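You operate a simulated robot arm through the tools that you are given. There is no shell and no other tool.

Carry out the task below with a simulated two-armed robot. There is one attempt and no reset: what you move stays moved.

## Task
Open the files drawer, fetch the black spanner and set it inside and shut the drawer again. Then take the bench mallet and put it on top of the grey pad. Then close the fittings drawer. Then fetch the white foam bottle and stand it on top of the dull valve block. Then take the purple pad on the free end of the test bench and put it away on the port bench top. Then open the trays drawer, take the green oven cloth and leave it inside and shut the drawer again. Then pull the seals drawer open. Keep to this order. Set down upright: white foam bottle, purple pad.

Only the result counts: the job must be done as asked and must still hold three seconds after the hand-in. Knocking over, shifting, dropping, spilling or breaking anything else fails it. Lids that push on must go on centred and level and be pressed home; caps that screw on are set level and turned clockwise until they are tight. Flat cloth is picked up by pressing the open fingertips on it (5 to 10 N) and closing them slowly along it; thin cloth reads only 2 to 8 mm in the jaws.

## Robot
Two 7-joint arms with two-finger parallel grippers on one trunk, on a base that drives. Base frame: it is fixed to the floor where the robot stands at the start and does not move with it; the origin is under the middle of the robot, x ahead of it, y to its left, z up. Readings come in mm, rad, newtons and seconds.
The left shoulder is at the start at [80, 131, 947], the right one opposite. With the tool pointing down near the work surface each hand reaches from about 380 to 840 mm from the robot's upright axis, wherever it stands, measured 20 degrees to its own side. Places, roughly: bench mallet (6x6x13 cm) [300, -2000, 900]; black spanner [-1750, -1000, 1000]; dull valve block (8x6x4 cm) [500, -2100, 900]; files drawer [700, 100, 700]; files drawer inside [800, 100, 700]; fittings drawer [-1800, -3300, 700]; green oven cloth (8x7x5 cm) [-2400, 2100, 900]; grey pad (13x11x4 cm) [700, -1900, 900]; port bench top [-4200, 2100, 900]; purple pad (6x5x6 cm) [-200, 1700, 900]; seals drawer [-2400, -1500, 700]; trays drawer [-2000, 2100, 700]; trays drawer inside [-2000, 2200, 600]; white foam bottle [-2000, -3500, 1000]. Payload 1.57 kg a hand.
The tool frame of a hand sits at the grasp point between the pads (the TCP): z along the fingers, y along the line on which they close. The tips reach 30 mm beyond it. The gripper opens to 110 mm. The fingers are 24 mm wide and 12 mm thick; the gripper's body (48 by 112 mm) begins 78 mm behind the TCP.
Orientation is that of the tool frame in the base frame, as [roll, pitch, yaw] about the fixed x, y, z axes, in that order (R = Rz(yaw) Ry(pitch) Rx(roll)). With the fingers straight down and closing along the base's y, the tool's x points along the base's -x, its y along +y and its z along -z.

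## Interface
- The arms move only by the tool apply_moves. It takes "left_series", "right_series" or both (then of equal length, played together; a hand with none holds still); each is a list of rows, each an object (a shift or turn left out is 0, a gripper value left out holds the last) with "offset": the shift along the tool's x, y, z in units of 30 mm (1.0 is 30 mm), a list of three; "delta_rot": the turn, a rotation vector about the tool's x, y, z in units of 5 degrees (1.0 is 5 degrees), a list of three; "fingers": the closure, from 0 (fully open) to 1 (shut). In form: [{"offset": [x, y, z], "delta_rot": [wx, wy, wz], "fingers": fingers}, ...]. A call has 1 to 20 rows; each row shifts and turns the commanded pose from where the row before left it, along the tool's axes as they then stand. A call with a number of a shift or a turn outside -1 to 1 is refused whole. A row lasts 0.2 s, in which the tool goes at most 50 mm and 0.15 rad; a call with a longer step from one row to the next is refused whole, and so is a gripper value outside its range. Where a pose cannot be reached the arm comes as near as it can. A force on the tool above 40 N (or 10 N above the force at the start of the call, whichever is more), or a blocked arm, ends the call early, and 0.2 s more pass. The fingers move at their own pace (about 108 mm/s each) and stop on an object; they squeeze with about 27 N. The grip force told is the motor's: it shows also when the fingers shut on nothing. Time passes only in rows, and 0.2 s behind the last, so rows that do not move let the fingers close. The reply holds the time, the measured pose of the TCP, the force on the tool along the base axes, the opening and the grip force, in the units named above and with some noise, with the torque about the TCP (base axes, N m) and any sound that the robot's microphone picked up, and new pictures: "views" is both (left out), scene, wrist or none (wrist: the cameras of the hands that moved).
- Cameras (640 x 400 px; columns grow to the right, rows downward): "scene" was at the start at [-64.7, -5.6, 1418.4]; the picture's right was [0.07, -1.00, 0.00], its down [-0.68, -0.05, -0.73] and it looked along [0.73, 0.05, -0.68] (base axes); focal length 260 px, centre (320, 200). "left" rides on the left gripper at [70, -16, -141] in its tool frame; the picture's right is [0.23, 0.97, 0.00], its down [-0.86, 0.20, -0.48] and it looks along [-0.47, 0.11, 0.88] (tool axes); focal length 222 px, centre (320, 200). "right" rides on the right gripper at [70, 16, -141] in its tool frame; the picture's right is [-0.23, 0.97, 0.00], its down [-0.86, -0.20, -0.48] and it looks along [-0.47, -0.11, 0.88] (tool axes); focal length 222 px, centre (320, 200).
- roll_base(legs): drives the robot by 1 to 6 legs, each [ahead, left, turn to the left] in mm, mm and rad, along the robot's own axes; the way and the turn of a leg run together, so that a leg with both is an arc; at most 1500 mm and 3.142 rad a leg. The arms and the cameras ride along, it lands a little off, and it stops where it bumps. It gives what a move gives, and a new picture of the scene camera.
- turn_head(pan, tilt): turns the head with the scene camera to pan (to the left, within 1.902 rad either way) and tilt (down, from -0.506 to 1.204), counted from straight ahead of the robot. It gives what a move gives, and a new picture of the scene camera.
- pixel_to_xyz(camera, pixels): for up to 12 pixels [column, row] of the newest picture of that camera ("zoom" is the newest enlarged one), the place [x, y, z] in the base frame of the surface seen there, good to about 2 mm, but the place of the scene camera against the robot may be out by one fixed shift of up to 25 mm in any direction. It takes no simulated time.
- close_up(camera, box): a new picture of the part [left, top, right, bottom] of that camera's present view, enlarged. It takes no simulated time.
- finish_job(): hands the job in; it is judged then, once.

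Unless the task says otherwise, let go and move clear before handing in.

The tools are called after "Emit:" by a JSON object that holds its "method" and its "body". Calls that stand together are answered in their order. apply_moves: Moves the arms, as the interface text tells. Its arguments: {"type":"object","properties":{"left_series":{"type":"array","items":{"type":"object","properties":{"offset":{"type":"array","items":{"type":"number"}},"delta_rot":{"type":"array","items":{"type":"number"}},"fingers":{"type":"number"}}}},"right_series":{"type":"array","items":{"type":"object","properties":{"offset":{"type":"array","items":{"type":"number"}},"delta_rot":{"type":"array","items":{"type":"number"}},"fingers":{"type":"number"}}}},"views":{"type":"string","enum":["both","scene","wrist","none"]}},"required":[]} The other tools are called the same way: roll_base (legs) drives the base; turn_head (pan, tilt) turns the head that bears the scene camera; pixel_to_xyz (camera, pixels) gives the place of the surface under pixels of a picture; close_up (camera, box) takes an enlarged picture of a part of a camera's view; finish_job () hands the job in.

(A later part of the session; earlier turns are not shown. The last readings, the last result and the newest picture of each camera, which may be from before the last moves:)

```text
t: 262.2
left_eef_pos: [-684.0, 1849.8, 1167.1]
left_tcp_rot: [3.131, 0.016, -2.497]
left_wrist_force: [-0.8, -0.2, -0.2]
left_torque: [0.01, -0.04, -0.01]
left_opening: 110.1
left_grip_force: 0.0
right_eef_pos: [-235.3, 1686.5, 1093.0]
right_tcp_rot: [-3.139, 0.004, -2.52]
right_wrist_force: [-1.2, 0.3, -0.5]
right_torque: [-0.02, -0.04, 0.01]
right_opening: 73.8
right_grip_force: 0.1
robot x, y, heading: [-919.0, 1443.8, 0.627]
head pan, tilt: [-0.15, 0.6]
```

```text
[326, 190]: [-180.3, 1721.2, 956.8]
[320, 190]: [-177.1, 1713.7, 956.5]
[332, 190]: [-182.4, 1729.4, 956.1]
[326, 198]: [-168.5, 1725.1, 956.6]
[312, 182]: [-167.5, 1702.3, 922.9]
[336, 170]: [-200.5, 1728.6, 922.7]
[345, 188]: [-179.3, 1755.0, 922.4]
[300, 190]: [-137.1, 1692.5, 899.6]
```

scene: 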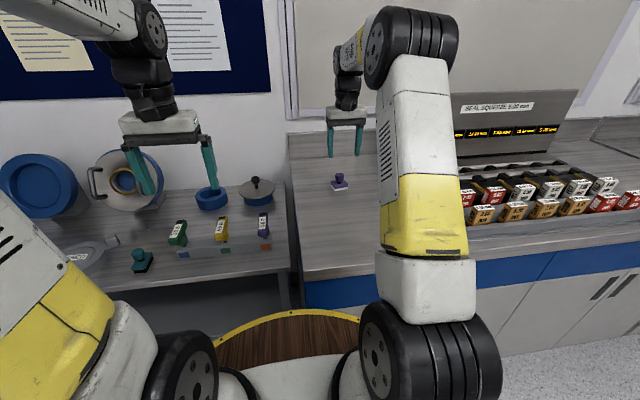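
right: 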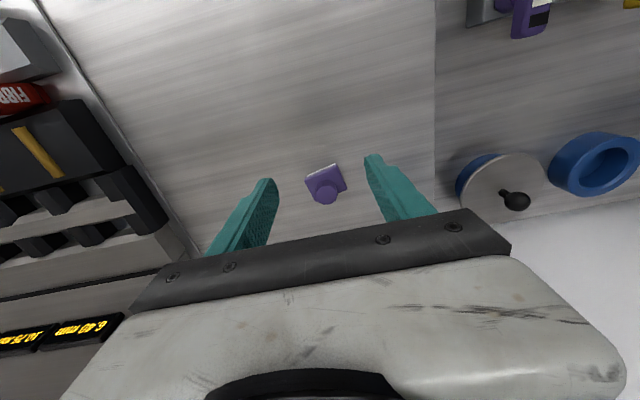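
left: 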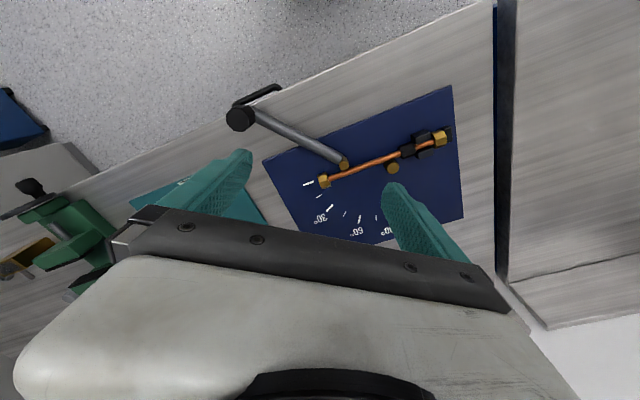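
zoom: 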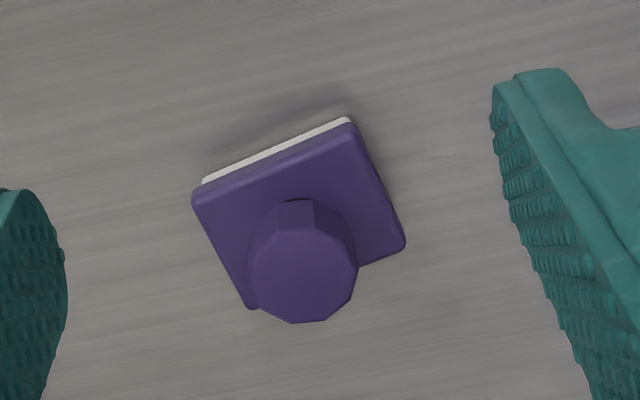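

Knob centre is (-174.5,1723), top z 957, base top z 923. I'll go over it, descend to z 960 and grip the knob.

Emit:
{"method": "apply_moves", "body": {"right_series": [{"offset": [-0.9, -0.19, 0]}, {"offset": [-0.9, 0, 0]}, {"offset": [-0.56, 0, 0]}, {"offset": [0, 0, 1]}, {"offset": [0, 0, 1]}, {"offset": [0, 0, 1]}, {"offset": [0, 0, 0.9]}, {"offset": [0, 0, 0.5]}, {}, {"fingers": 0.5}, {"fingers": 0.65}, {"fingers": 1}, {}, {}], "views": "wrist"}}

```text
t: 265.2
left_eef_pos: [-683.4, 1850.0, 1167.3]
left_tcp_rot: [3.13, 0.016, -2.498]
left_wrist_force: [0.2, -0.2, -0.8]
left_torque: [0.0, 0.01, 0.01]
left_opening: 109.9
left_grip_force: 0.1
right_eef_pos: [-174.4, 1723.4, 963.0]
right_tcp_rot: [-3.14, 0.003, -2.52]
right_wrist_force: [0.4, 0.1, -0.5]
right_torque: [-0.02, 0.05, 0.03]
right_opening: 30.6
right_grip_force: 27.2
robot x, y, heading: [-919.7, 1444.3, 0.622]
head pan, tilt: [-0.15, 0.6]
```

right: 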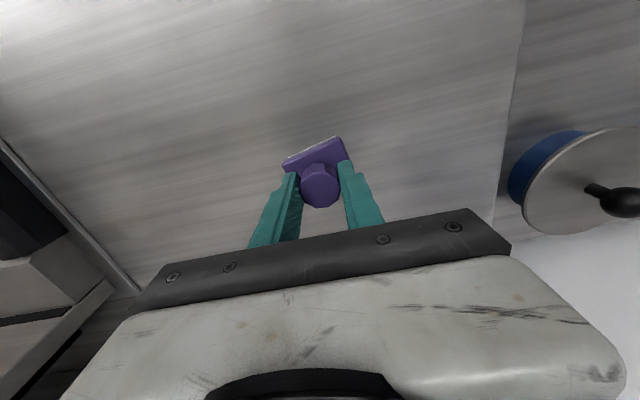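

Gripped (30.6 mm). I'll lift and draw back.

Emit:
{"method": "apply_moves", "body": {"right_series": [{"offset": [0, 0, -0.4]}, {"offset": [0, 0, -0.8]}, {"offset": [0, 0, -1]}, {"offset": [0, 0, -1]}, {"offset": [0, 0, -1]}, {"offset": [0, 0, -1]}, {"offset": [0, 0, -1]}, {"offset": [1, 0, 0]}, {"offset": [1, 0, 0]}, {"offset": [1, 0, 0]}, {"offset": [1, 0, 0]}, {"offset": [1, 0, 0]}, {"offset": [1, 0, 0]}, {"offset": [1, 0, 0]}, {"offset": [1, 0, 0]}, {"offset": [1, 0, 0]}]}}

```text
t: 268.6
left_eef_pos: [-684.1, 1850.0, 1166.8]
left_tcp_rot: [3.13, 0.014, -2.498]
left_wrist_force: [0.7, 0.1, 0.0]
left_torque: [0.02, 0.04, -0.02]
left_opening: 110.0
left_grip_force: 0.1
right_eef_pos: [-399.4, 1561.5, 1145.6]
right_tcp_rot: [-3.14, 0.004, -2.521]
right_wrist_force: [0.2, 0.2, -0.4]
right_torque: [-0.01, 0.0, 0.0]
right_opening: 30.5
right_grip_force: 27.0
right hand out of reach, approached as far as the arm can: row 7
robot x, y, heading: [-920.3, 1441.3, 0.624]
head pan, tilt: [-0.15, 0.6]
```

scene: 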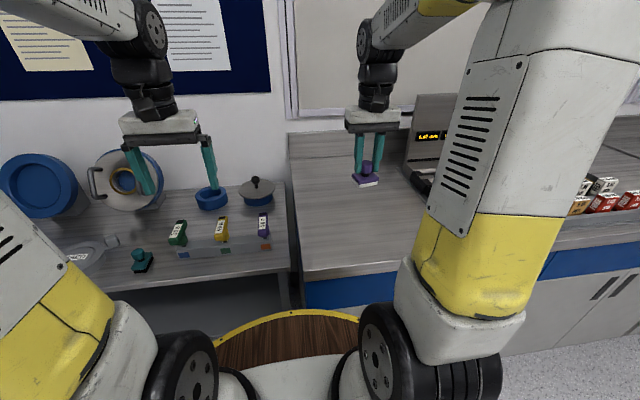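
right: 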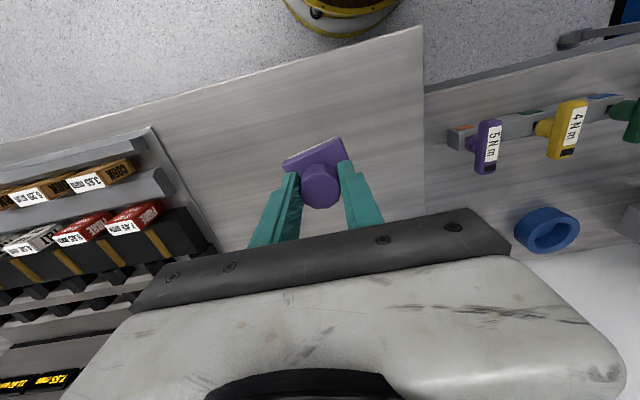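

The purple pad is held clear of the bench. I'll back off, turn to the far bench and slide along to look for the port bench.

Emit:
{"method": "roll_base", "body": {"legs": [[-400, 0, 0], [0, 0, 1.571], [0, 1000, 0]]}}

Emit:
{"method": "turn_head", "body": {"pan": 0.8, "tilt": 0.3}}

```text
t: 279.8
left_eef_pos: [-2461.5, 831.8, 1167.2]
left_tcp_rot: [3.13, 0.016, -0.915]
left_wrist_force: [-0.2, 0.3, 0.3]
left_torque: [0.02, 0.03, -0.01]
left_opening: 109.9
left_grip_force: 0.0
right_eef_pos: [-2177.1, 1120.1, 1145.9]
right_tcp_rot: [-3.14, 0.004, -0.94]
right_wrist_force: [-0.4, -0.1, -0.6]
right_torque: [-0.04, 0.02, 0.01]
right_opening: 30.7
right_grip_force: 27.1
robot x, y, heading: [-2053.9, 600.8, 2.209]
head pan, tilt: [-0.15, 0.6]
```

scene: 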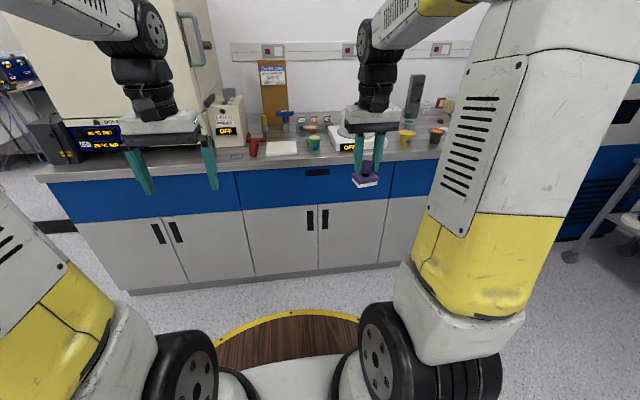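

```text
t: 281.0
left_eef_pos: [-2462.5, 831.5, 1167.4]
left_tcp_rot: [3.129, 0.016, -0.914]
left_wrist_force: [-1.0, 0.0, -0.8]
left_torque: [-0.01, 0.01, -0.01]
left_opening: 110.0
left_grip_force: 0.0
right_eef_pos: [-2177.2, 1120.7, 1145.0]
right_tcp_rot: [-3.141, 0.004, -0.94]
right_wrist_force: [-0.2, -0.2, -1.0]
right_torque: [0.0, 0.02, 0.0]
right_opening: 30.3
right_grip_force: 27.1
robot x, y, heading: [-2054.0, 601.5, 2.203]
head pan, tilt: [0.799, 0.3]
```

scene: 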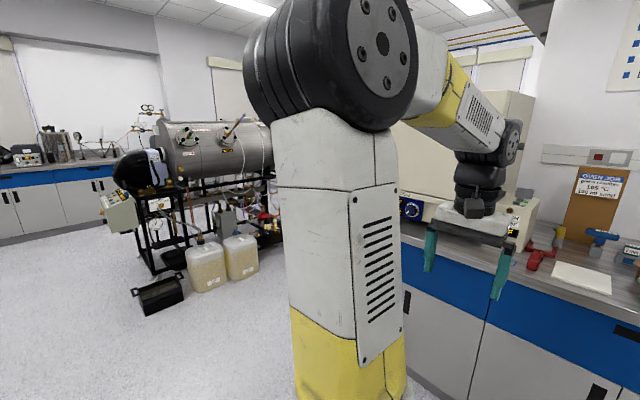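

A tank rig stands to the left. I'll measure where it and the bench end are to plan the way around.

Emit:
{"method": "pixel_to_xyz", "body": {"camera": "scene", "pixels": [[160, 300], [205, 270], [240, 260], [140, 240], [130, 170], [90, 220], [10, 240], [430, 190], [270, 140], [410, 230], [160, 120], [60, 190]]}}

Emit:
{"method": "turn_head", "body": {"pan": 0.35, "tilt": 0.2}}

```text
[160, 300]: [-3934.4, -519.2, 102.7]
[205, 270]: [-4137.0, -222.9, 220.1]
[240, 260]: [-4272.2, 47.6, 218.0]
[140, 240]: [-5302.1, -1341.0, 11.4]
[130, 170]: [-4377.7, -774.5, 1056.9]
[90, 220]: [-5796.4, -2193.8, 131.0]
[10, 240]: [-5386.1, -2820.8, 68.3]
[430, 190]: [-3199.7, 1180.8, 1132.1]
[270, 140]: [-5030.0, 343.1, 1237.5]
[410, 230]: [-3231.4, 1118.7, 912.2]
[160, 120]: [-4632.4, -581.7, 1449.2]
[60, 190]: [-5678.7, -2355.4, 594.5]
```

```text
t: 281.9
left_eef_pos: [-2461.9, 831.1, 1166.9]
left_tcp_rot: [3.13, 0.017, -0.914]
left_wrist_force: [1.2, -0.3, 0.1]
left_torque: [-0.02, 0.04, 0.0]
left_opening: 109.8
left_grip_force: 0.0
right_eef_pos: [-2176.5, 1119.5, 1145.3]
right_tcp_rot: [-3.14, 0.003, -0.939]
right_wrist_force: [0.5, -0.7, -0.2]
right_torque: [-0.01, 0.01, -0.01]
right_opening: 30.3
right_grip_force: 27.1
robot x, y, heading: [-2053.3, 599.0, 2.213]
head pan, tilt: [0.351, 0.201]
```

scene: 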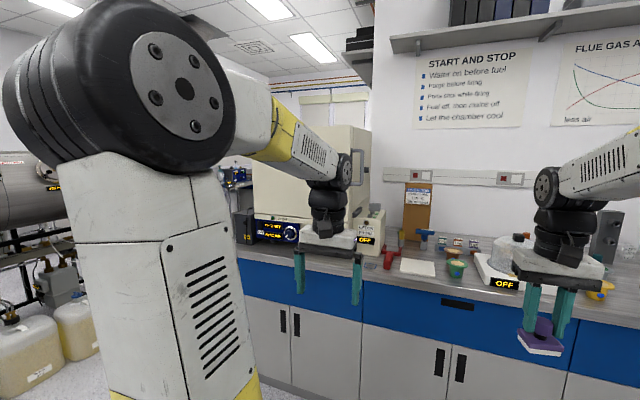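

There's a gap between the far bench's left end (u≈-2140) and the rig (u≈-3430). I'll slide left to it and look through.

Emit:
{"method": "roll_base", "body": {"legs": [[0, 1350, -0.015]]}}

Emit:
{"method": "turn_head", "body": {"pan": -0.05, "tilt": 0.3}}

```text
t: 288.7
left_eef_pos: [-3552.8, 55.9, 1166.8]
left_tcp_rot: [3.129, 0.017, -0.946]
left_wrist_force: [0.4, -0.3, 0.2]
left_torque: [0.01, 0.0, -0.01]
left_opening: 110.0
left_grip_force: 0.1
right_eef_pos: [-3258.2, 335.0, 1146.0]
right_tcp_rot: [-3.14, 0.004, -0.969]
right_wrist_force: [0.4, -0.3, -0.8]
right_torque: [0.0, 0.01, 0.0]
right_opening: 30.4
right_grip_force: 27.5
robot x, y, heading: [-3152.9, -187.3, 2.176]
head pan, tilt: [0.351, 0.201]
```

scene: 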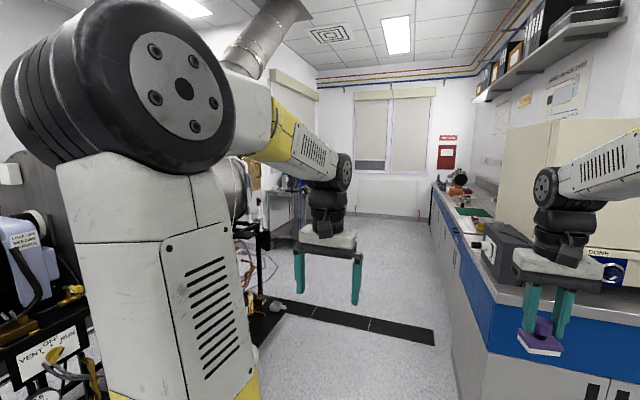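

```text
t: 289.6
left_eef_pos: [-3552.9, 55.7, 1166.6]
left_tcp_rot: [3.129, 0.015, -0.945]
left_wrist_force: [-0.4, -0.3, -0.5]
left_torque: [-0.06, 0.0, 0.01]
left_opening: 110.2
left_grip_force: 0.2
right_eef_pos: [-3259.6, 333.9, 1145.6]
right_tcp_rot: [3.142, 0.004, -0.967]
right_wrist_force: [0.2, -0.1, -1.2]
right_torque: [0.01, -0.01, 0.0]
right_opening: 30.5
right_grip_force: 26.2
robot x, y, heading: [-3152.4, -185.2, 2.176]
head pan, tilt: [-0.051, 0.3]
```

scene: 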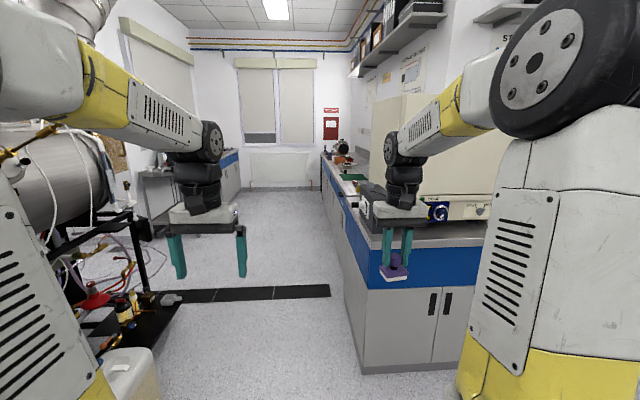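

A corridor opens with a bench running along its right side; that must be the port bench. I'll measure and zoom.

Emit:
{"method": "pixel_to_xyz", "body": {"camera": "scene", "pixels": [[345, 240], [340, 195], [330, 170], [362, 190], [350, 165], [325, 285], [180, 295], [120, 300], [150, 210], [235, 190], [350, 370], [125, 350]]}}

Emit:
{"method": "close_up", "body": {"camera": "scene", "box": [240, 110, 400, 210]}}

```text
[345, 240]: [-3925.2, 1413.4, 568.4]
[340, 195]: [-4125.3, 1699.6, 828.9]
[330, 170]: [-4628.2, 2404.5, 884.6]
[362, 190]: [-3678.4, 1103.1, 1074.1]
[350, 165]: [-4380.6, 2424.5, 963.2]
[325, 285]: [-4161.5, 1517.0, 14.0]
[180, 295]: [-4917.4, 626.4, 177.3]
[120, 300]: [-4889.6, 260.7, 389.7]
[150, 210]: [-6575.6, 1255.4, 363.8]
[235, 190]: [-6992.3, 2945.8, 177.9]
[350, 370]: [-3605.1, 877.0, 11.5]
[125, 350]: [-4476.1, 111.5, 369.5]
```

```text
4.00 times, centred on (320, 160) of scene
```

zoom: 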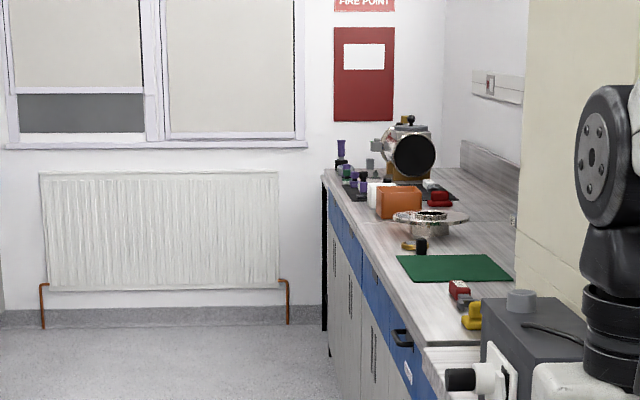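

The port bench front lies at u≈-2355, running away along +v; rig parts start at u≈-3430. I'll centre myself in the corridor and go forward part way.

Emit:
{"method": "roll_base", "body": {"legs": [[0, 230, 0.02], [900, 0, 0]]}}

Emit:
{"method": "turn_head", "body": {"pan": -0.3, "tilt": 0.3}}

```text
t: 295.5
left_eef_pos: [-4257.1, 624.6, 1166.5]
left_tcp_rot: [3.129, 0.015, -0.926]
left_wrist_force: [-0.3, -1.4, 0.6]
left_torque: [-0.04, 0.01, -0.01]
left_opening: 110.2
left_grip_force: 0.1
right_eef_pos: [-3970.1, 909.1, 1145.5]
right_tcp_rot: [-3.139, 0.004, -0.951]
right_wrist_force: [0.7, 0.3, -0.4]
right_torque: [0.01, 0.01, 0.0]
right_opening: 30.4
right_grip_force: 26.4
robot x, y, heading: [-3850.8, 388.6, 2.195]
head pan, tilt: [-0.051, 0.3]
```

scene: 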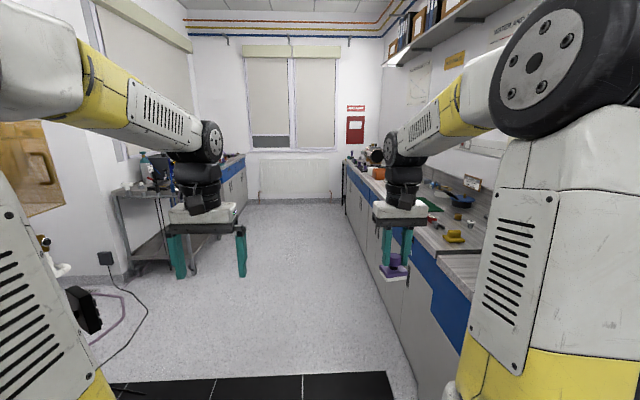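

```text
t: 296.3
left_eef_pos: [-4257.8, 623.4, 1167.1]
left_tcp_rot: [3.13, 0.015, -0.927]
left_wrist_force: [0.8, 0.1, -0.4]
left_torque: [-0.01, -0.01, 0.01]
left_opening: 110.0
left_grip_force: 0.0
right_eef_pos: [-3969.3, 909.7, 1145.6]
right_tcp_rot: [-3.14, 0.004, -0.949]
right_wrist_force: [-0.5, 0.3, -0.3]
right_torque: [0.03, -0.01, -0.06]
right_opening: 30.1
right_grip_force: 26.6
robot x, y, heading: [-3852.1, 390.2, 2.199]
head pan, tilt: [-0.3, 0.3]
```

scene: 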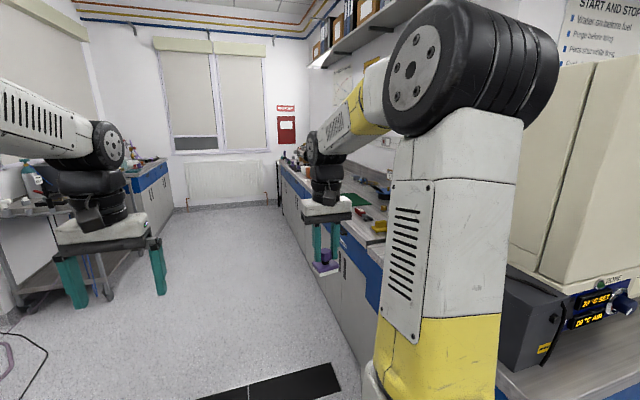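

Clear on both sides. I'll go on 1150 mm and turn right to face the port bench.

Emit:
{"method": "roll_base", "body": {"legs": [[1150, 0, 0]]}}

Emit:
{"method": "turn_head", "body": {"pan": -0.9, "tilt": 0.45}}

```text
t: 302.2
left_eef_pos: [-4932.6, 1556.4, 1167.7]
left_tcp_rot: [3.129, 0.016, -0.928]
left_wrist_force: [-0.4, 0.1, 0.0]
left_torque: [0.04, -0.04, -0.01]
left_opening: 110.0
left_grip_force: 0.0
right_eef_pos: [-4644.4, 1841.0, 1145.8]
right_tcp_rot: [-3.141, 0.003, -0.95]
right_wrist_force: [-0.3, 0.1, -0.4]
right_torque: [0.0, 0.0, 0.01]
right_opening: 30.2
right_grip_force: 27.4
robot x, y, heading: [-4525.2, 1317.4, 2.197]
head pan, tilt: [-0.3, 0.3]
```

scene: 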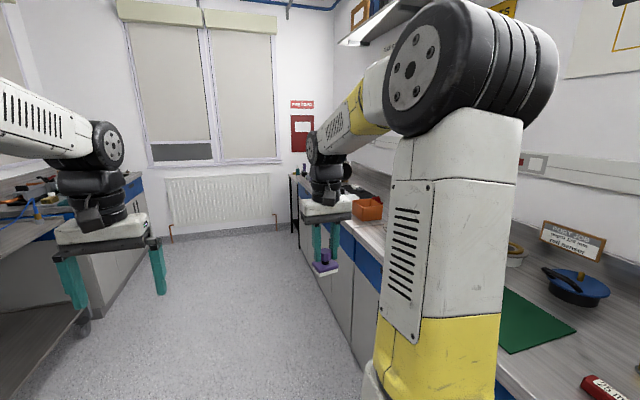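

```text
t: 303.2
left_eef_pos: [-4932.6, 1556.7, 1167.3]
left_tcp_rot: [3.13, 0.016, -0.927]
left_wrist_force: [0.5, 0.0, -0.2]
left_torque: [0.01, 0.02, 0.01]
left_opening: 109.9
left_grip_force: 0.0
right_eef_pos: [-4644.5, 1841.1, 1145.4]
right_tcp_rot: [-3.14, 0.005, -0.949]
right_wrist_force: [-0.3, 0.0, -0.1]
right_torque: [0.0, -0.01, -0.01]
right_opening: 30.4
right_grip_force: 26.8
robot x, y, heading: [-4528.0, 1318.9, 2.197]
head pan, tilt: [-0.901, 0.45]
```

scene: 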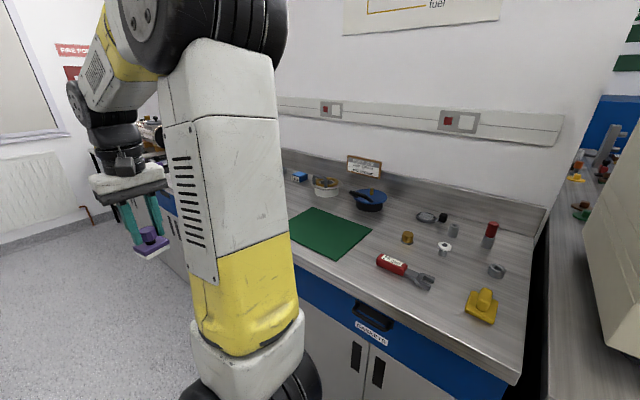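

This bench has a green mat, fittings and a "GASKETS" drawer. I'll measure positions to find the spot near (-4200,2100).

Emit:
{"method": "pixel_to_xyz", "body": {"camera": "scene", "pixels": [[330, 235], [300, 215], [370, 235], [330, 260], [410, 285], [370, 200], [330, 190], [405, 240], [515, 375], [540, 215], [440, 220], [300, 250]]}}

Emit:
{"method": "roll_base", "body": {"legs": [[450, 0, 0]]}}

```text
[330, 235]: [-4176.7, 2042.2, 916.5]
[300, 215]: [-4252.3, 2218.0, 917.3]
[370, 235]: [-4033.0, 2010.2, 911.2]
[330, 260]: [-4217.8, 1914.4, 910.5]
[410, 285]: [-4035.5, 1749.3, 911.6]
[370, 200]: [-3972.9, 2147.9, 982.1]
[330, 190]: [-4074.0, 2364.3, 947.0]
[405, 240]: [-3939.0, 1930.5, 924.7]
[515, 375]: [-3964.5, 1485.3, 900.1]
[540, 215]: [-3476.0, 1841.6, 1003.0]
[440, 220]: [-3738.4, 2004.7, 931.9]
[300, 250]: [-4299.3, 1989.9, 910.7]
```

```text
t: 305.8
left_eef_pos: [-5183.6, 1910.2, 1167.1]
left_tcp_rot: [3.128, 0.014, -0.932]
left_wrist_force: [1.0, 0.4, 1.0]
left_torque: [-0.02, -0.02, -0.03]
left_opening: 110.1
left_grip_force: 0.1
right_eef_pos: [-4894.3, 2193.0, 1145.5]
right_tcp_rot: [-3.141, 0.002, -0.956]
right_wrist_force: [0.3, -0.4, -2.1]
right_torque: [0.01, -0.01, 0.01]
right_opening: 30.6
right_grip_force: 27.3
robot x, y, heading: [-4780.7, 1675.5, 2.186]
head pan, tilt: [-0.901, 0.45]
```

scene: 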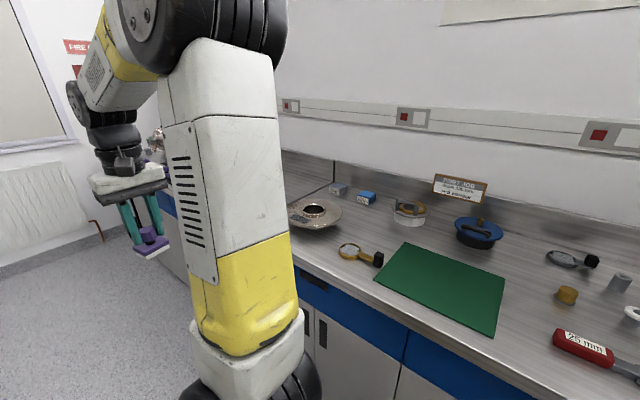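

The green mat lies right at the named spot. I'll measure the mat's corners from here.

Emit:
{"method": "pixel_to_xyz", "body": {"camera": "scene", "pixels": [[410, 246], [502, 281], [490, 332], [379, 287], [440, 285], [350, 275], [520, 330], [470, 235]]}}

Emit:
{"method": "close_up", "body": {"camera": "scene", "box": [280, 160, 640, 380]}}

```text
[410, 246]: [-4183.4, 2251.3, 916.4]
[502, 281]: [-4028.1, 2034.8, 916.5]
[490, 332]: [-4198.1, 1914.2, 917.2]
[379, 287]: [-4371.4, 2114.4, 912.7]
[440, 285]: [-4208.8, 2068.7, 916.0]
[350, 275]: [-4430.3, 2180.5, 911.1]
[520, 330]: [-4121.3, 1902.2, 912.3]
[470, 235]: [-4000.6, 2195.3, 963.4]
```

```text
1.78 times, centred on (460, 270) of scene
```

zoom: 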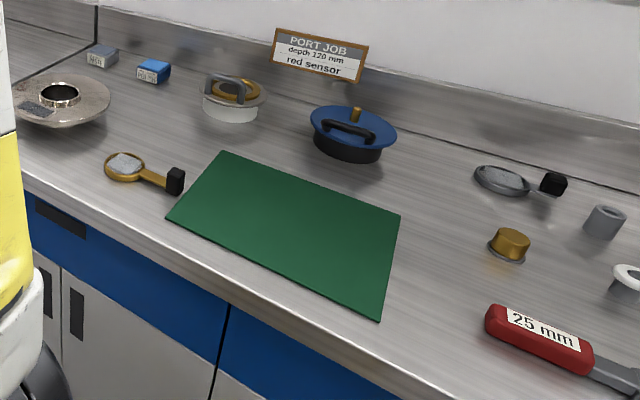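

The mat's centre is about (-4195,2079), matching the place given. I'll go 185 mm on and turn to face the bench.

Emit:
{"method": "roll_base", "body": {"legs": [[185, 0, 0], [0, 0, -1.561]]}}

Emit:
{"method": "turn_head", "body": {"pan": -0.15, "tilt": 0.6}}

```text
t: 311.2
left_eef_pos: [-4634.2, 2216.8, 1167.1]
left_tcp_rot: [3.128, 0.015, -2.537]
left_wrist_force: [0.8, 1.0, 0.2]
left_torque: [0.03, 0.04, -0.05]
left_opening: 110.2
left_grip_force: 0.1
right_eef_pos: [-4360.5, 1916.3, 1145.8]
right_tcp_rot: [-3.141, 0.003, -2.56]
right_wrist_force: [-0.5, -0.2, -1.5]
right_torque: [0.02, -0.02, 0.0]
right_opening: 30.4
right_grip_force: 26.6
robot x, y, heading: [-4880.4, 1822.4, 0.581]
head pan, tilt: [-0.901, 0.45]
```

scene: 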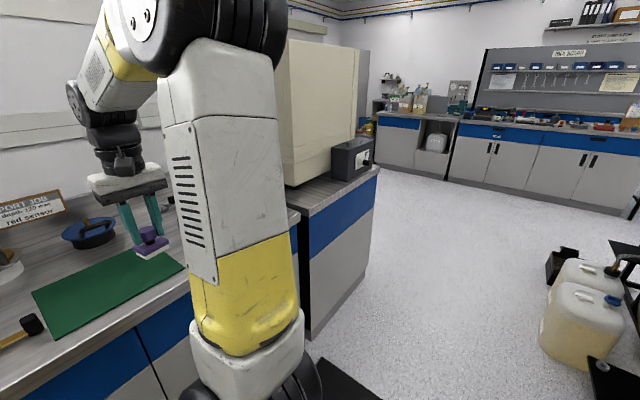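

```text
t: 312.3
left_eef_pos: [-4635.6, 2217.5, 1168.0]
left_tcp_rot: [3.131, 0.015, -2.535]
left_wrist_force: [-0.6, -0.6, -0.8]
left_torque: [-0.04, -0.02, -0.03]
left_opening: 110.0
left_grip_force: 0.1
right_eef_pos: [-4362.2, 1918.1, 1145.4]
right_tcp_rot: [-3.14, 0.004, -2.561]
right_wrist_force: [-0.2, -0.3, 0.0]
right_torque: [-0.02, 0.03, 0.02]
right_opening: 30.4
right_grip_force: 26.7
robot x, y, heading: [-4884.0, 1819.2, 0.588]
head pan, tilt: [-0.15, 0.6]
```

scene: 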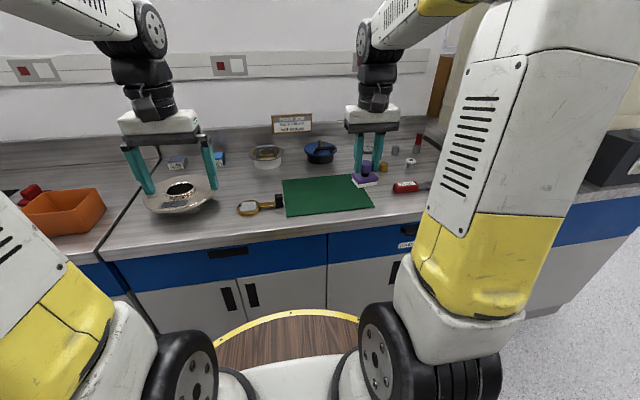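

I'll re-measure the mat from this pose.

Emit:
{"method": "pixel_to_xyz", "body": {"camera": "scene", "pixels": [[284, 182], [358, 178], [372, 206], [289, 215], [325, 195], [340, 195], [320, 150], [265, 160]]}}

```text
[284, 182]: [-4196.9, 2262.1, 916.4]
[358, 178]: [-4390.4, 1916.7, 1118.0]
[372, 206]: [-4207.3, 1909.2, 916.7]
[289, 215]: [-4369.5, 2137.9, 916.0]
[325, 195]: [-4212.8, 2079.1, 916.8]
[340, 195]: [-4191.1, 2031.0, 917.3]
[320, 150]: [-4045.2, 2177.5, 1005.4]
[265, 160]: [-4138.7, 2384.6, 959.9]
```

Mat centre true ≈ (-4202,2095), z≈906. I'll carry the purple pad above it.

Emit:
{"method": "apply_moves", "body": {"right_series": [{"offset": [-1, 0.5, 0]}, {"offset": [-1, 0.5, 0]}, {"offset": [-1, 0.5, 0]}, {"offset": [-1, 0.44, 0]}, {"offset": [-1, 0, 0]}, {"offset": [-1, 0, 0]}, {"offset": [-1, 0, 0]}, {"offset": [-0.5, 0, 0.5]}, {"offset": [0, 0, 1]}, {"offset": [0, 0, 1]}, {"offset": [0, 0, 1]}, {"offset": [0, 0, 1]}, {"offset": [0, 0, 0.6]}]}}

```text
t: 315.1
left_eef_pos: [-4634.7, 2216.8, 1166.8]
left_tcp_rot: [3.13, 0.015, -2.535]
left_wrist_force: [-0.2, -1.2, 0.5]
left_torque: [0.01, -0.04, -0.02]
left_opening: 110.1
left_grip_force: 0.1
right_eef_pos: [-4205.3, 2088.7, 994.4]
right_tcp_rot: [-3.139, 0.004, -2.56]
right_wrist_force: [0.2, 0.5, -1.1]
right_torque: [0.01, 0.0, -0.01]
right_opening: 30.5
right_grip_force: 27.3
robot x, y, heading: [-4884.1, 1821.9, 0.587]
head pan, tilt: [-0.15, 0.6]
```

scene: 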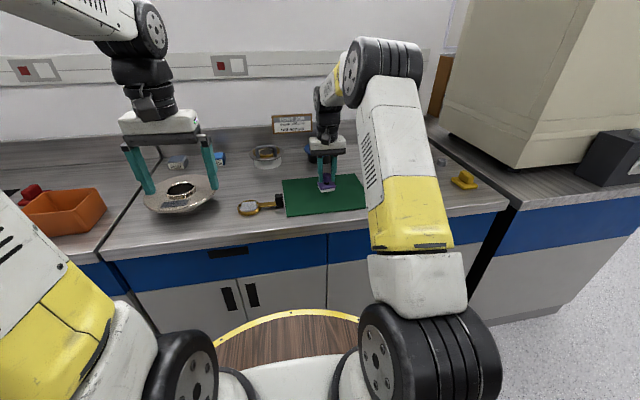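
right: 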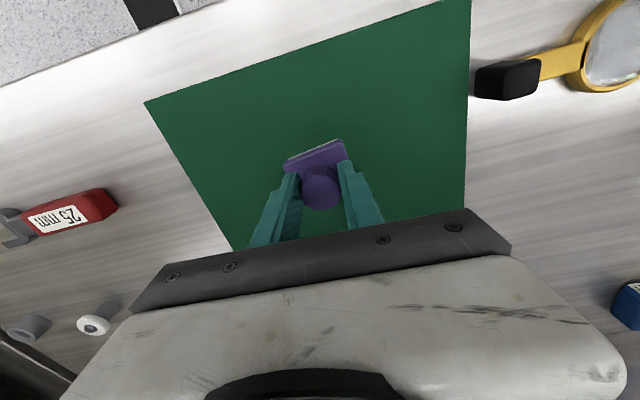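

The pad is above the mat's middle. I'll lower it slowly until it rests.

Emit:
{"method": "apply_moves", "body": {"right_series": [{"offset": [0, 0, 0.3]}, {"offset": [0, 0, 0.3]}, {"offset": [0, 0, 0.1]}, {}, {"offset": [0, 0, 0.04]}, {}, {"offset": [0, 0, 0.03]}, {}], "views": "none"}}

Emit:
{"method": "pixel_to_xyz", "body": {"camera": "right", "pixels": [[200, 120], [400, 80], [400, 170]]}}

```text
t: 316.9
left_eef_pos: [-4635.4, 2216.9, 1166.9]
left_tcp_rot: [3.128, 0.016, -2.537]
left_wrist_force: [0.3, 0.0, 0.6]
left_torque: [-0.01, 0.0, -0.03]
left_opening: 109.9
left_grip_force: 0.0
right_eef_pos: [-4205.6, 2090.3, 971.4]
right_tcp_rot: [-3.14, 0.004, -2.562]
right_wrist_force: [-0.8, 0.8, -0.5]
right_torque: [0.03, -0.03, 0.0]
right_opening: 30.7
right_grip_force: 27.6
robot x, y, heading: [-4886.2, 1818.7, 0.585]
head pan, tilt: [-0.15, 0.6]
```

```text
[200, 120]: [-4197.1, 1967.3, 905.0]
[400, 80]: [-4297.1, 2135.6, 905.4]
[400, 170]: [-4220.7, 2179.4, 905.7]
```

Mat top is z 905, so about 3 mm remain. I'll go down in 1 mm steps.

Emit:
{"method": "apply_moves", "body": {"right_series": [{"offset": [0, 0, 0.04]}, {}, {"offset": [0, 0, 0.04]}, {}], "views": "none"}}

```text
t: 317.9
left_eef_pos: [-4635.0, 2216.7, 1166.2]
left_tcp_rot: [3.129, 0.015, -2.536]
left_wrist_force: [-0.7, -0.7, -0.4]
left_torque: [0.0, -0.01, -0.03]
left_opening: 110.2
left_grip_force: 0.0
right_eef_pos: [-4204.4, 2091.1, 967.7]
right_tcp_rot: [-3.139, 0.006, -2.561]
right_wrist_force: [0.0, 0.2, -0.7]
right_torque: [0.01, 0.01, -0.01]
right_opening: 30.3
right_grip_force: 26.8
robot x, y, heading: [-4882.4, 1815.8, 0.586]
head pan, tilt: [-0.15, 0.6]
```

Emit:
{"method": "apply_moves", "body": {"right_series": [{"offset": [0, 0, 0.03]}, {}, {"offset": [0, 0, 0.03]}, {}], "views": "none"}}

```text
t: 318.9
left_eef_pos: [-4635.9, 2216.8, 1167.4]
left_tcp_rot: [3.129, 0.015, -2.535]
left_wrist_force: [-0.3, -0.6, -0.4]
left_torque: [0.02, 0.01, 0.0]
left_opening: 109.9
left_grip_force: 0.0
right_eef_pos: [-4205.5, 2089.7, 967.0]
right_tcp_rot: [-3.139, 0.007, -2.56]
right_wrist_force: [-5.5, -4.5, 18.8]
right_torque: [-0.18, 0.22, 0.01]
right_opening: 30.6
right_grip_force: 27.0
robot x, y, heading: [-4884.6, 1820.8, 0.584]
head pan, tilt: [-0.15, 0.6]
```

It touches (19 N). I'll ease up, open slowly and rise.

Emit:
{"method": "apply_moves", "body": {"right_series": [{"offset": [0, 0, -0.03]}, {"fingers": 0.7}, {"fingers": 0.6}, {"fingers": 0.4}, {}, {"offset": [0, 0, -0.3]}, {"offset": [0, 0, -0.7]}, {"offset": [0, 0, -1]}, {"offset": [0, 0, -1]}, {"offset": [0, 0, -1]}, {"offset": [0, 0, -1]}, {"offset": [1, 0, -0.5]}, {"offset": [1, 0, -0.5]}, {"offset": [1, 0, 0]}, {"offset": [1, 0, 0]}, {"offset": [1, 0, 0]}, {"offset": [1, 0, 0]}, {"offset": [1, 0, 0]}, {"offset": [1, 0, 0], "fingers": 0}]}}

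Emit:
{"method": "close_up", "body": {"camera": "scene", "box": [260, 130, 420, 230]}}

```text
t: 322.9
left_eef_pos: [-4635.4, 2217.3, 1167.2]
left_tcp_rot: [3.129, 0.016, -2.535]
left_wrist_force: [-0.3, -0.3, 0.5]
left_torque: [-0.02, 0.05, -0.02]
left_opening: 110.0
left_grip_force: 0.1
right_eef_pos: [-4404.5, 1958.1, 1147.2]
right_tcp_rot: [-3.141, 0.002, -2.56]
right_wrist_force: [0.0, 0.2, 0.6]
right_torque: [0.01, 0.01, -0.02]
right_opening: 109.7
right_grip_force: 0.1
robot x, y, heading: [-4883.6, 1820.0, 0.589]
head pan, tilt: [-0.15, 0.6]
```

scene: 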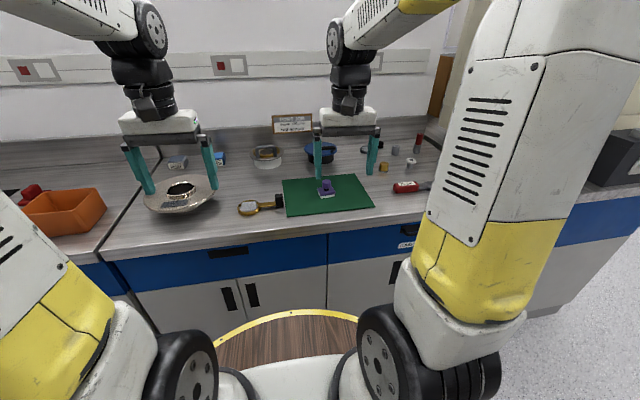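
right: 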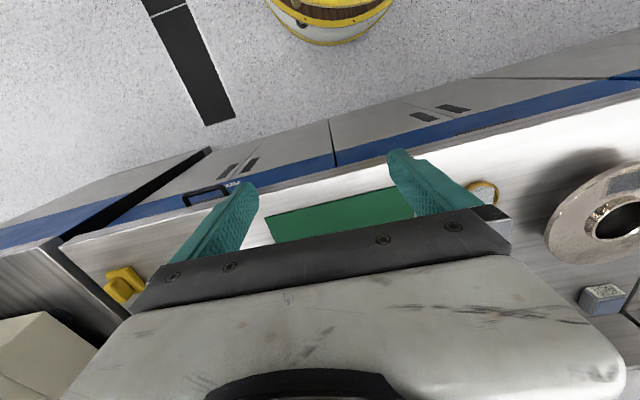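

```text
4.00 times, centred on (340, 180) of scene
```

zoom: 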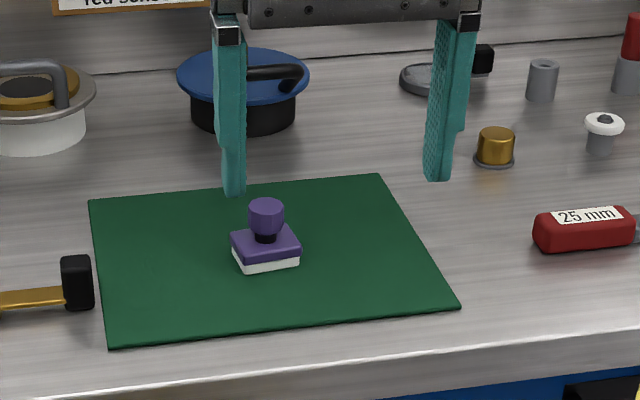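

The purple pad stands on the mat. Now I'll turn, back out of the corridor the way I came, and slide right toward the trays drawer.

Emit:
{"method": "roll_base", "body": {"legs": [[0, 0, 1.608], [-1350, 0, 0], [-1270, 0, 0]]}}

Emit:
{"method": "turn_head", "body": {"pan": 0.0, "tilt": 0.5}}

```text
t: 339.6
left_eef_pos: [-3782.0, -90.7, 1166.7]
left_tcp_rot: [3.13, 0.015, -0.94]
left_wrist_force: [0.8, 0.1, 0.0]
left_torque: [-0.01, 0.01, -0.02]
left_opening: 109.8
left_grip_force: 0.0
right_eef_pos: [-3530.7, 143.9, 1147.3]
right_tcp_rot: [-3.139, 0.004, -0.963]
right_wrist_force: [0.1, 0.4, -0.2]
right_torque: [-0.01, 0.01, -0.02]
right_opening: 109.8
right_grip_force: 0.2
robot x, y, heading: [-3381.2, -336.8, 2.178]
head pan, tilt: [-0.15, 0.6]
```

scene: 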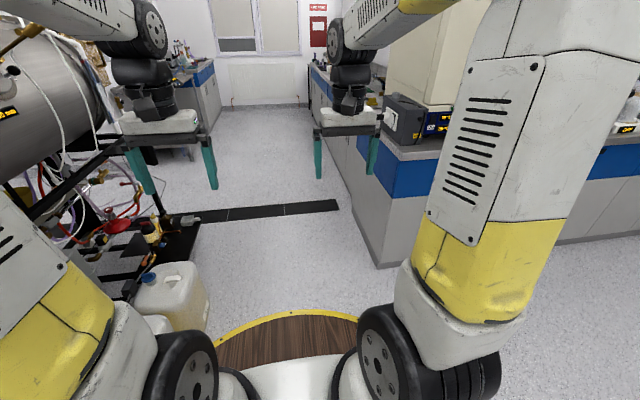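

```text
t: 340.3
left_eef_pos: [-3782.8, -93.0, 1166.8]
left_tcp_rot: [3.13, 0.015, -0.94]
left_wrist_force: [1.1, 0.1, -0.2]
left_torque: [0.02, 0.01, 0.03]
left_opening: 109.7
left_grip_force: 0.0
right_eef_pos: [-3530.5, 143.1, 1146.6]
right_tcp_rot: [-3.14, 0.003, -0.964]
right_wrist_force: [0.1, -0.1, 0.2]
right_torque: [0.01, 0.02, 0.0]
right_opening: 110.1
right_grip_force: 0.1
robot x, y, heading: [-3379.5, -331.5, 2.183]
head pan, tilt: [0.0, 0.499]
```

scene: 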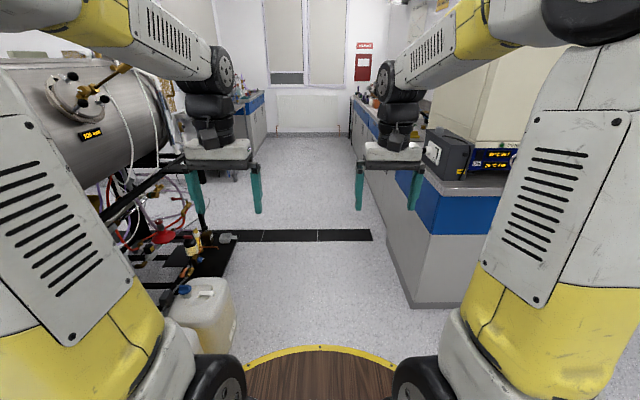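

Out of the corridor. I'll slide right along the far bench.

Emit:
{"method": "roll_base", "body": {"legs": [[0, -1200, 0.012], [0, -1080, 0]]}}

Emit:
{"method": "turn_head", "body": {"pan": 0.0, "tilt": 0.45}}

Emit:
{"method": "close_up", "body": {"camera": "scene", "box": [180, 120, 500, 320]}}

```text
t: 351.5
left_eef_pos: [-1950.1, 1250.4, 1167.5]
left_tcp_rot: [3.129, 0.016, -0.904]
left_wrist_force: [-0.6, 0.0, 0.2]
left_torque: [0.0, -0.03, -0.01]
left_opening: 109.8
left_grip_force: 0.1
right_eef_pos: [-1705.8, 1494.1, 1147.3]
right_tcp_rot: [-3.14, 0.004, -0.928]
right_wrist_force: [0.9, 0.2, -0.2]
right_torque: [-0.03, 0.0, -0.01]
right_opening: 109.9
right_grip_force: 0.0
robot x, y, heading: [-1541.6, 1024.5, 2.219]
head pan, tilt: [0.0, 0.499]
```

scene: 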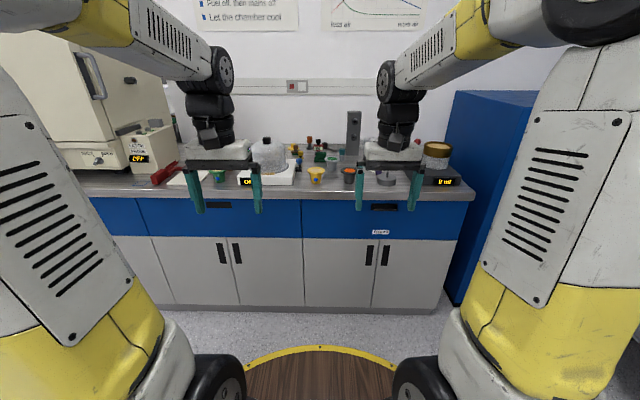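

```text
t: 352.1
left_eef_pos: [-1949.5, 1251.3, 1167.1]
left_tcp_rot: [3.128, 0.017, -0.905]
left_wrist_force: [0.5, -0.2, 0.3]
left_torque: [0.02, 0.0, 0.02]
left_opening: 110.0
left_grip_force: 0.1
right_eef_pos: [-1706.3, 1494.2, 1146.0]
right_tcp_rot: [-3.14, 0.004, -0.93]
right_wrist_force: [0.6, 0.6, -0.1]
right_torque: [-0.01, -0.02, 0.02]
right_opening: 110.2
right_grip_force: 0.1
robot x, y, heading: [-1541.6, 1027.7, 2.217]
head pan, tilt: [0.0, 0.45]
```

scene: 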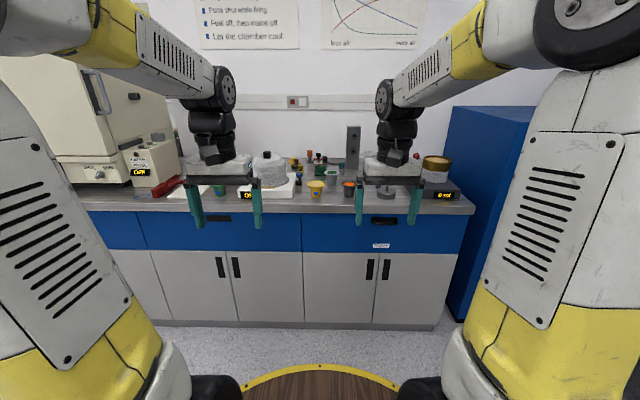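

```text
2.00 times, centred on (340, 220) of scene
```

zoom: 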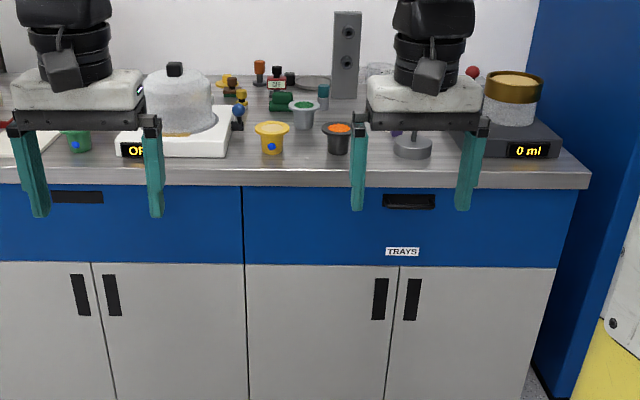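

The TRAYS handle is at (384,221) in the scene view. I'll zoom in on the bench top near (310,175) to find the green cloth.

Emit:
{"method": "close_up", "body": {"camera": "scene", "box": [260, 140, 380, 215]}}

Emit:
{"method": "pixel_to_xyz", "body": {"camera": "scene", "pixels": [[384, 221], [371, 221], [397, 221], [384, 235], [320, 235], [320, 170], [318, 172], [380, 200]]}}

```text
5.33 times, centred on (320, 178) of scene
```

zoom: 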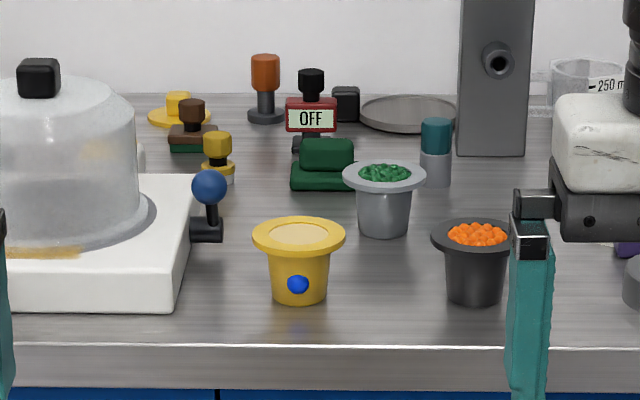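

```text
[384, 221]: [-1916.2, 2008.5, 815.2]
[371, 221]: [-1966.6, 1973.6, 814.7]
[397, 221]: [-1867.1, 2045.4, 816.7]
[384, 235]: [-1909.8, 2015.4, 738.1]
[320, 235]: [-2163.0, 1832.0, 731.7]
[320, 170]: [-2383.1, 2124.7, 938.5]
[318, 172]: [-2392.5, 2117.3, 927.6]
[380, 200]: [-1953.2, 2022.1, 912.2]
```

The dark green folded cloth is at about (-2385,2122) on the bench; the trays handle is near (-1916,2008,815). I'll square up, drive 265 mm forward.

Emit:
{"method": "roll_base", "body": {"legs": [[0, 0, -0.022], [262, 0, 0]]}}

Emit:
{"method": "turn_head", "body": {"pan": -0.3, "tilt": 0.65}}

```text
t: 354.4
left_eef_pos: [-2097.5, 1471.9, 1167.9]
left_tcp_rot: [3.129, 0.016, -0.928]
left_wrist_force: [0.6, -0.1, -0.3]
left_torque: [-0.01, 0.03, 0.0]
left_opening: 110.1
left_grip_force: 0.0
right_eef_pos: [-1848.3, 1710.7, 1146.9]
right_tcp_rot: [-3.139, 0.005, -0.955]
right_wrist_force: [0.1, -0.5, 0.5]
right_torque: [0.0, -0.02, 0.01]
right_opening: 110.1
right_grip_force: 0.0
robot x, y, heading: [-1693.1, 1240.0, 2.192]
head pan, tilt: [0.0, 0.45]
```

scene: 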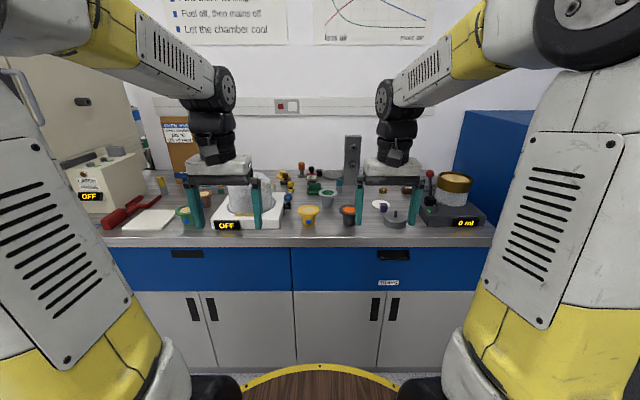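

```text
t: 355.2
left_eef_pos: [-2098.0, 1472.7, 1167.0]
left_tcp_rot: [3.129, 0.016, -0.928]
left_wrist_force: [-0.1, 0.1, 0.2]
left_torque: [0.01, -0.01, 0.0]
left_opening: 110.2
left_grip_force: 0.0
right_eef_pos: [-1846.3, 1709.5, 1146.2]
right_tcp_rot: [-3.141, 0.005, -0.954]
right_wrist_force: [0.5, 0.1, -0.3]
right_torque: [0.01, 0.0, 0.01]
right_opening: 110.0
right_grip_force: 0.0
robot x, y, heading: [-1694.0, 1237.0, 2.201]
head pan, tilt: [-0.3, 0.649]
```

scene: 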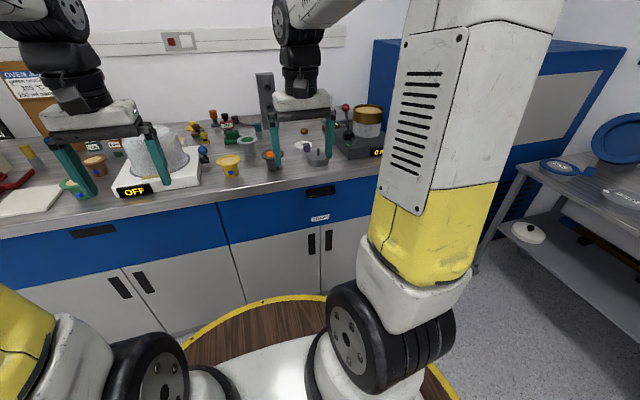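

I'll extend the right hand in front of the trays handle, lower, and tilt it level.

Emit:
{"method": "apply_moves", "body": {"right_series": [{"offset": [-1, -0.85, 0]}, {"offset": [-1, -0.85, 0]}, {"offset": [-1, -0.85, 0]}, {"offset": [-1, -0.85, 0]}, {"offset": [0, 0, 1]}, {"offset": [0, 0, 1]}, {"offset": [0, 0, 1]}, {"offset": [0, 0, 1]}, {"delta_rot": [0, -1, 0]}, {"delta_rot": [0, -1, 0]}, {"delta_rot": [0, -1, 0]}, {"delta_rot": [0, -1, 0]}, {"delta_rot": [0, -1, 0]}, {"delta_rot": [0, -1, 0]}, {"delta_rot": [0, -1, 0]}, {"delta_rot": [0, -1, 0]}, {"delta_rot": [0, -1, 0]}, {"delta_rot": [0, -1, 0]}, {"delta_rot": [0, -1, 0]}, {"delta_rot": [0, -1, 0]}], "views": "none"}}

Emit:
{"method": "apply_moves", "body": {"right_series": [{"delta_rot": [0, -1, 0]}, {"delta_rot": [0, -1, 0]}, {"delta_rot": [0, -1, 0]}, {"delta_rot": [0, -1, 0]}, {"delta_rot": [0, -1, 0]}, {"delta_rot": [0, -1, 0]}]}}

```text
t: 359.4
left_eef_pos: [-2097.3, 1473.1, 1167.3]
left_tcp_rot: [3.13, 0.016, -0.93]
left_wrist_force: [0.2, 0.0, -0.2]
left_torque: [0.0, 0.0, -0.03]
left_opening: 110.3
left_grip_force: 0.0
right_eef_pos: [-1835.1, 1868.6, 1026.4]
right_tcp_rot: [-3.137, 1.052, -0.951]
right_wrist_force: [0.7, 0.0, -0.5]
right_torque: [0.02, 0.0, 0.01]
right_opening: 110.0
right_grip_force: 0.0
robot x, y, heading: [-1690.5, 1239.0, 2.197]
head pan, tilt: [-0.3, 0.649]
```

```text
t: 360.8
left_eef_pos: [-2098.6, 1472.6, 1166.6]
left_tcp_rot: [3.13, 0.016, -0.929]
left_wrist_force: [0.0, -1.3, 0.1]
left_torque: [0.02, -0.02, 0.0]
left_opening: 110.1
left_grip_force: 0.0
right_eef_pos: [-1833.1, 1867.9, 1026.8]
right_tcp_rot: [-0.332, 1.565, 1.858]
right_wrist_force: [-0.6, 0.1, 0.1]
right_torque: [0.0, -0.04, 0.0]
right_opening: 109.9
right_grip_force: 0.1
robot x, y, heading: [-1688.5, 1238.2, 2.196]
head pan, tilt: [-0.3, 0.649]
```

scene: 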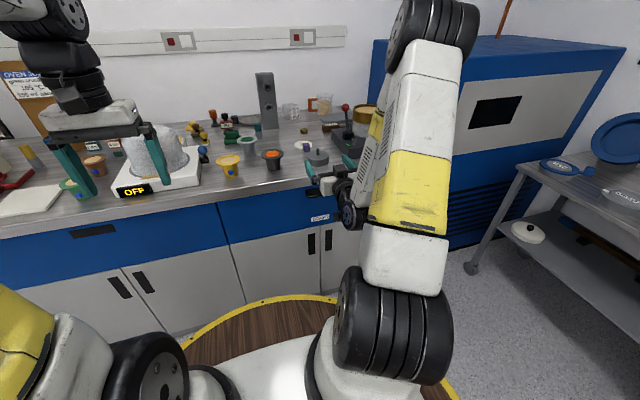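
right: 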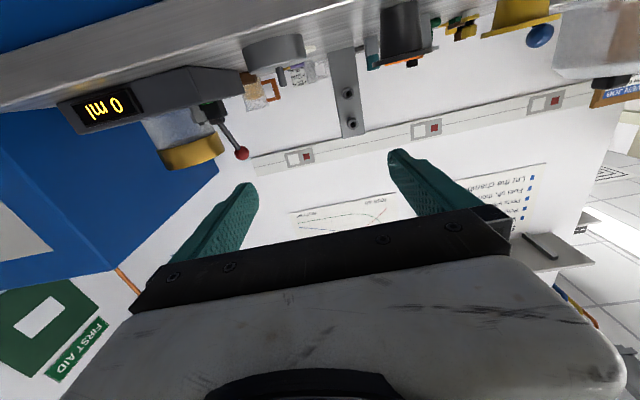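

Level now. I'll roll it 90° so the fingers close vertically.

Emit:
{"method": "apply_moves", "body": {"right_series": [{"delta_rot": [0, 0, 1]}, {"delta_rot": [0, 0, 1]}, {"delta_rot": [0, 0, 1]}, {"delta_rot": [0, 0, 1]}, {"delta_rot": [0, 0, 1]}, {"delta_rot": [0, 0, 1]}, {"delta_rot": [0, 0, 1]}, {"delta_rot": [0, 0, 1]}, {"delta_rot": [0, 0, 1]}, {"delta_rot": [0, 0, 1]}, {"delta_rot": [0, 0, 1]}, {"delta_rot": [0, 0, 1]}, {"delta_rot": [0, 0, 1]}, {"delta_rot": [0, 0, 1]}, {"delta_rot": [0, 0, 1]}, {"delta_rot": [0, 0, 1]}, {"delta_rot": [0, 0, 1]}, {"delta_rot": [0, 0, 1]}], "views": "wrist"}}

```text
t: 364.6
left_eef_pos: [-2097.7, 1472.1, 1166.9]
left_tcp_rot: [3.129, 0.017, -0.93]
left_wrist_force: [0.0, -0.1, -0.2]
left_torque: [0.0, 0.0, 0.0]
left_opening: 110.1
left_grip_force: 0.1
right_eef_pos: [-1835.6, 1868.5, 1027.7]
right_tcp_rot: [1.563, -0.001, -2.523]
right_wrist_force: [0.6, 0.0, 0.1]
right_torque: [-0.02, 0.0, 0.01]
right_opening: 110.0
right_grip_force: 0.1
robot x, y, heading: [-1694.7, 1236.7, 2.202]
head pan, tilt: [-0.3, 0.649]
```

right: 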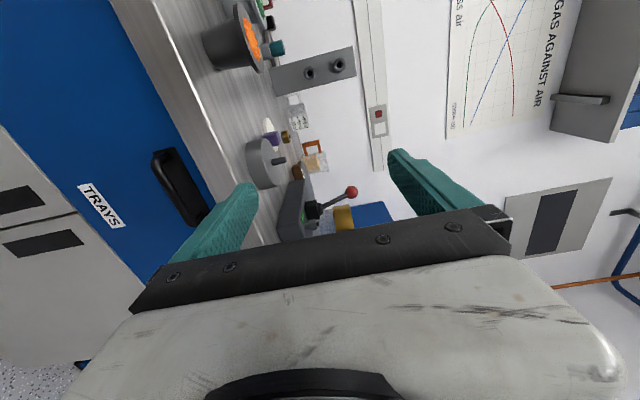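

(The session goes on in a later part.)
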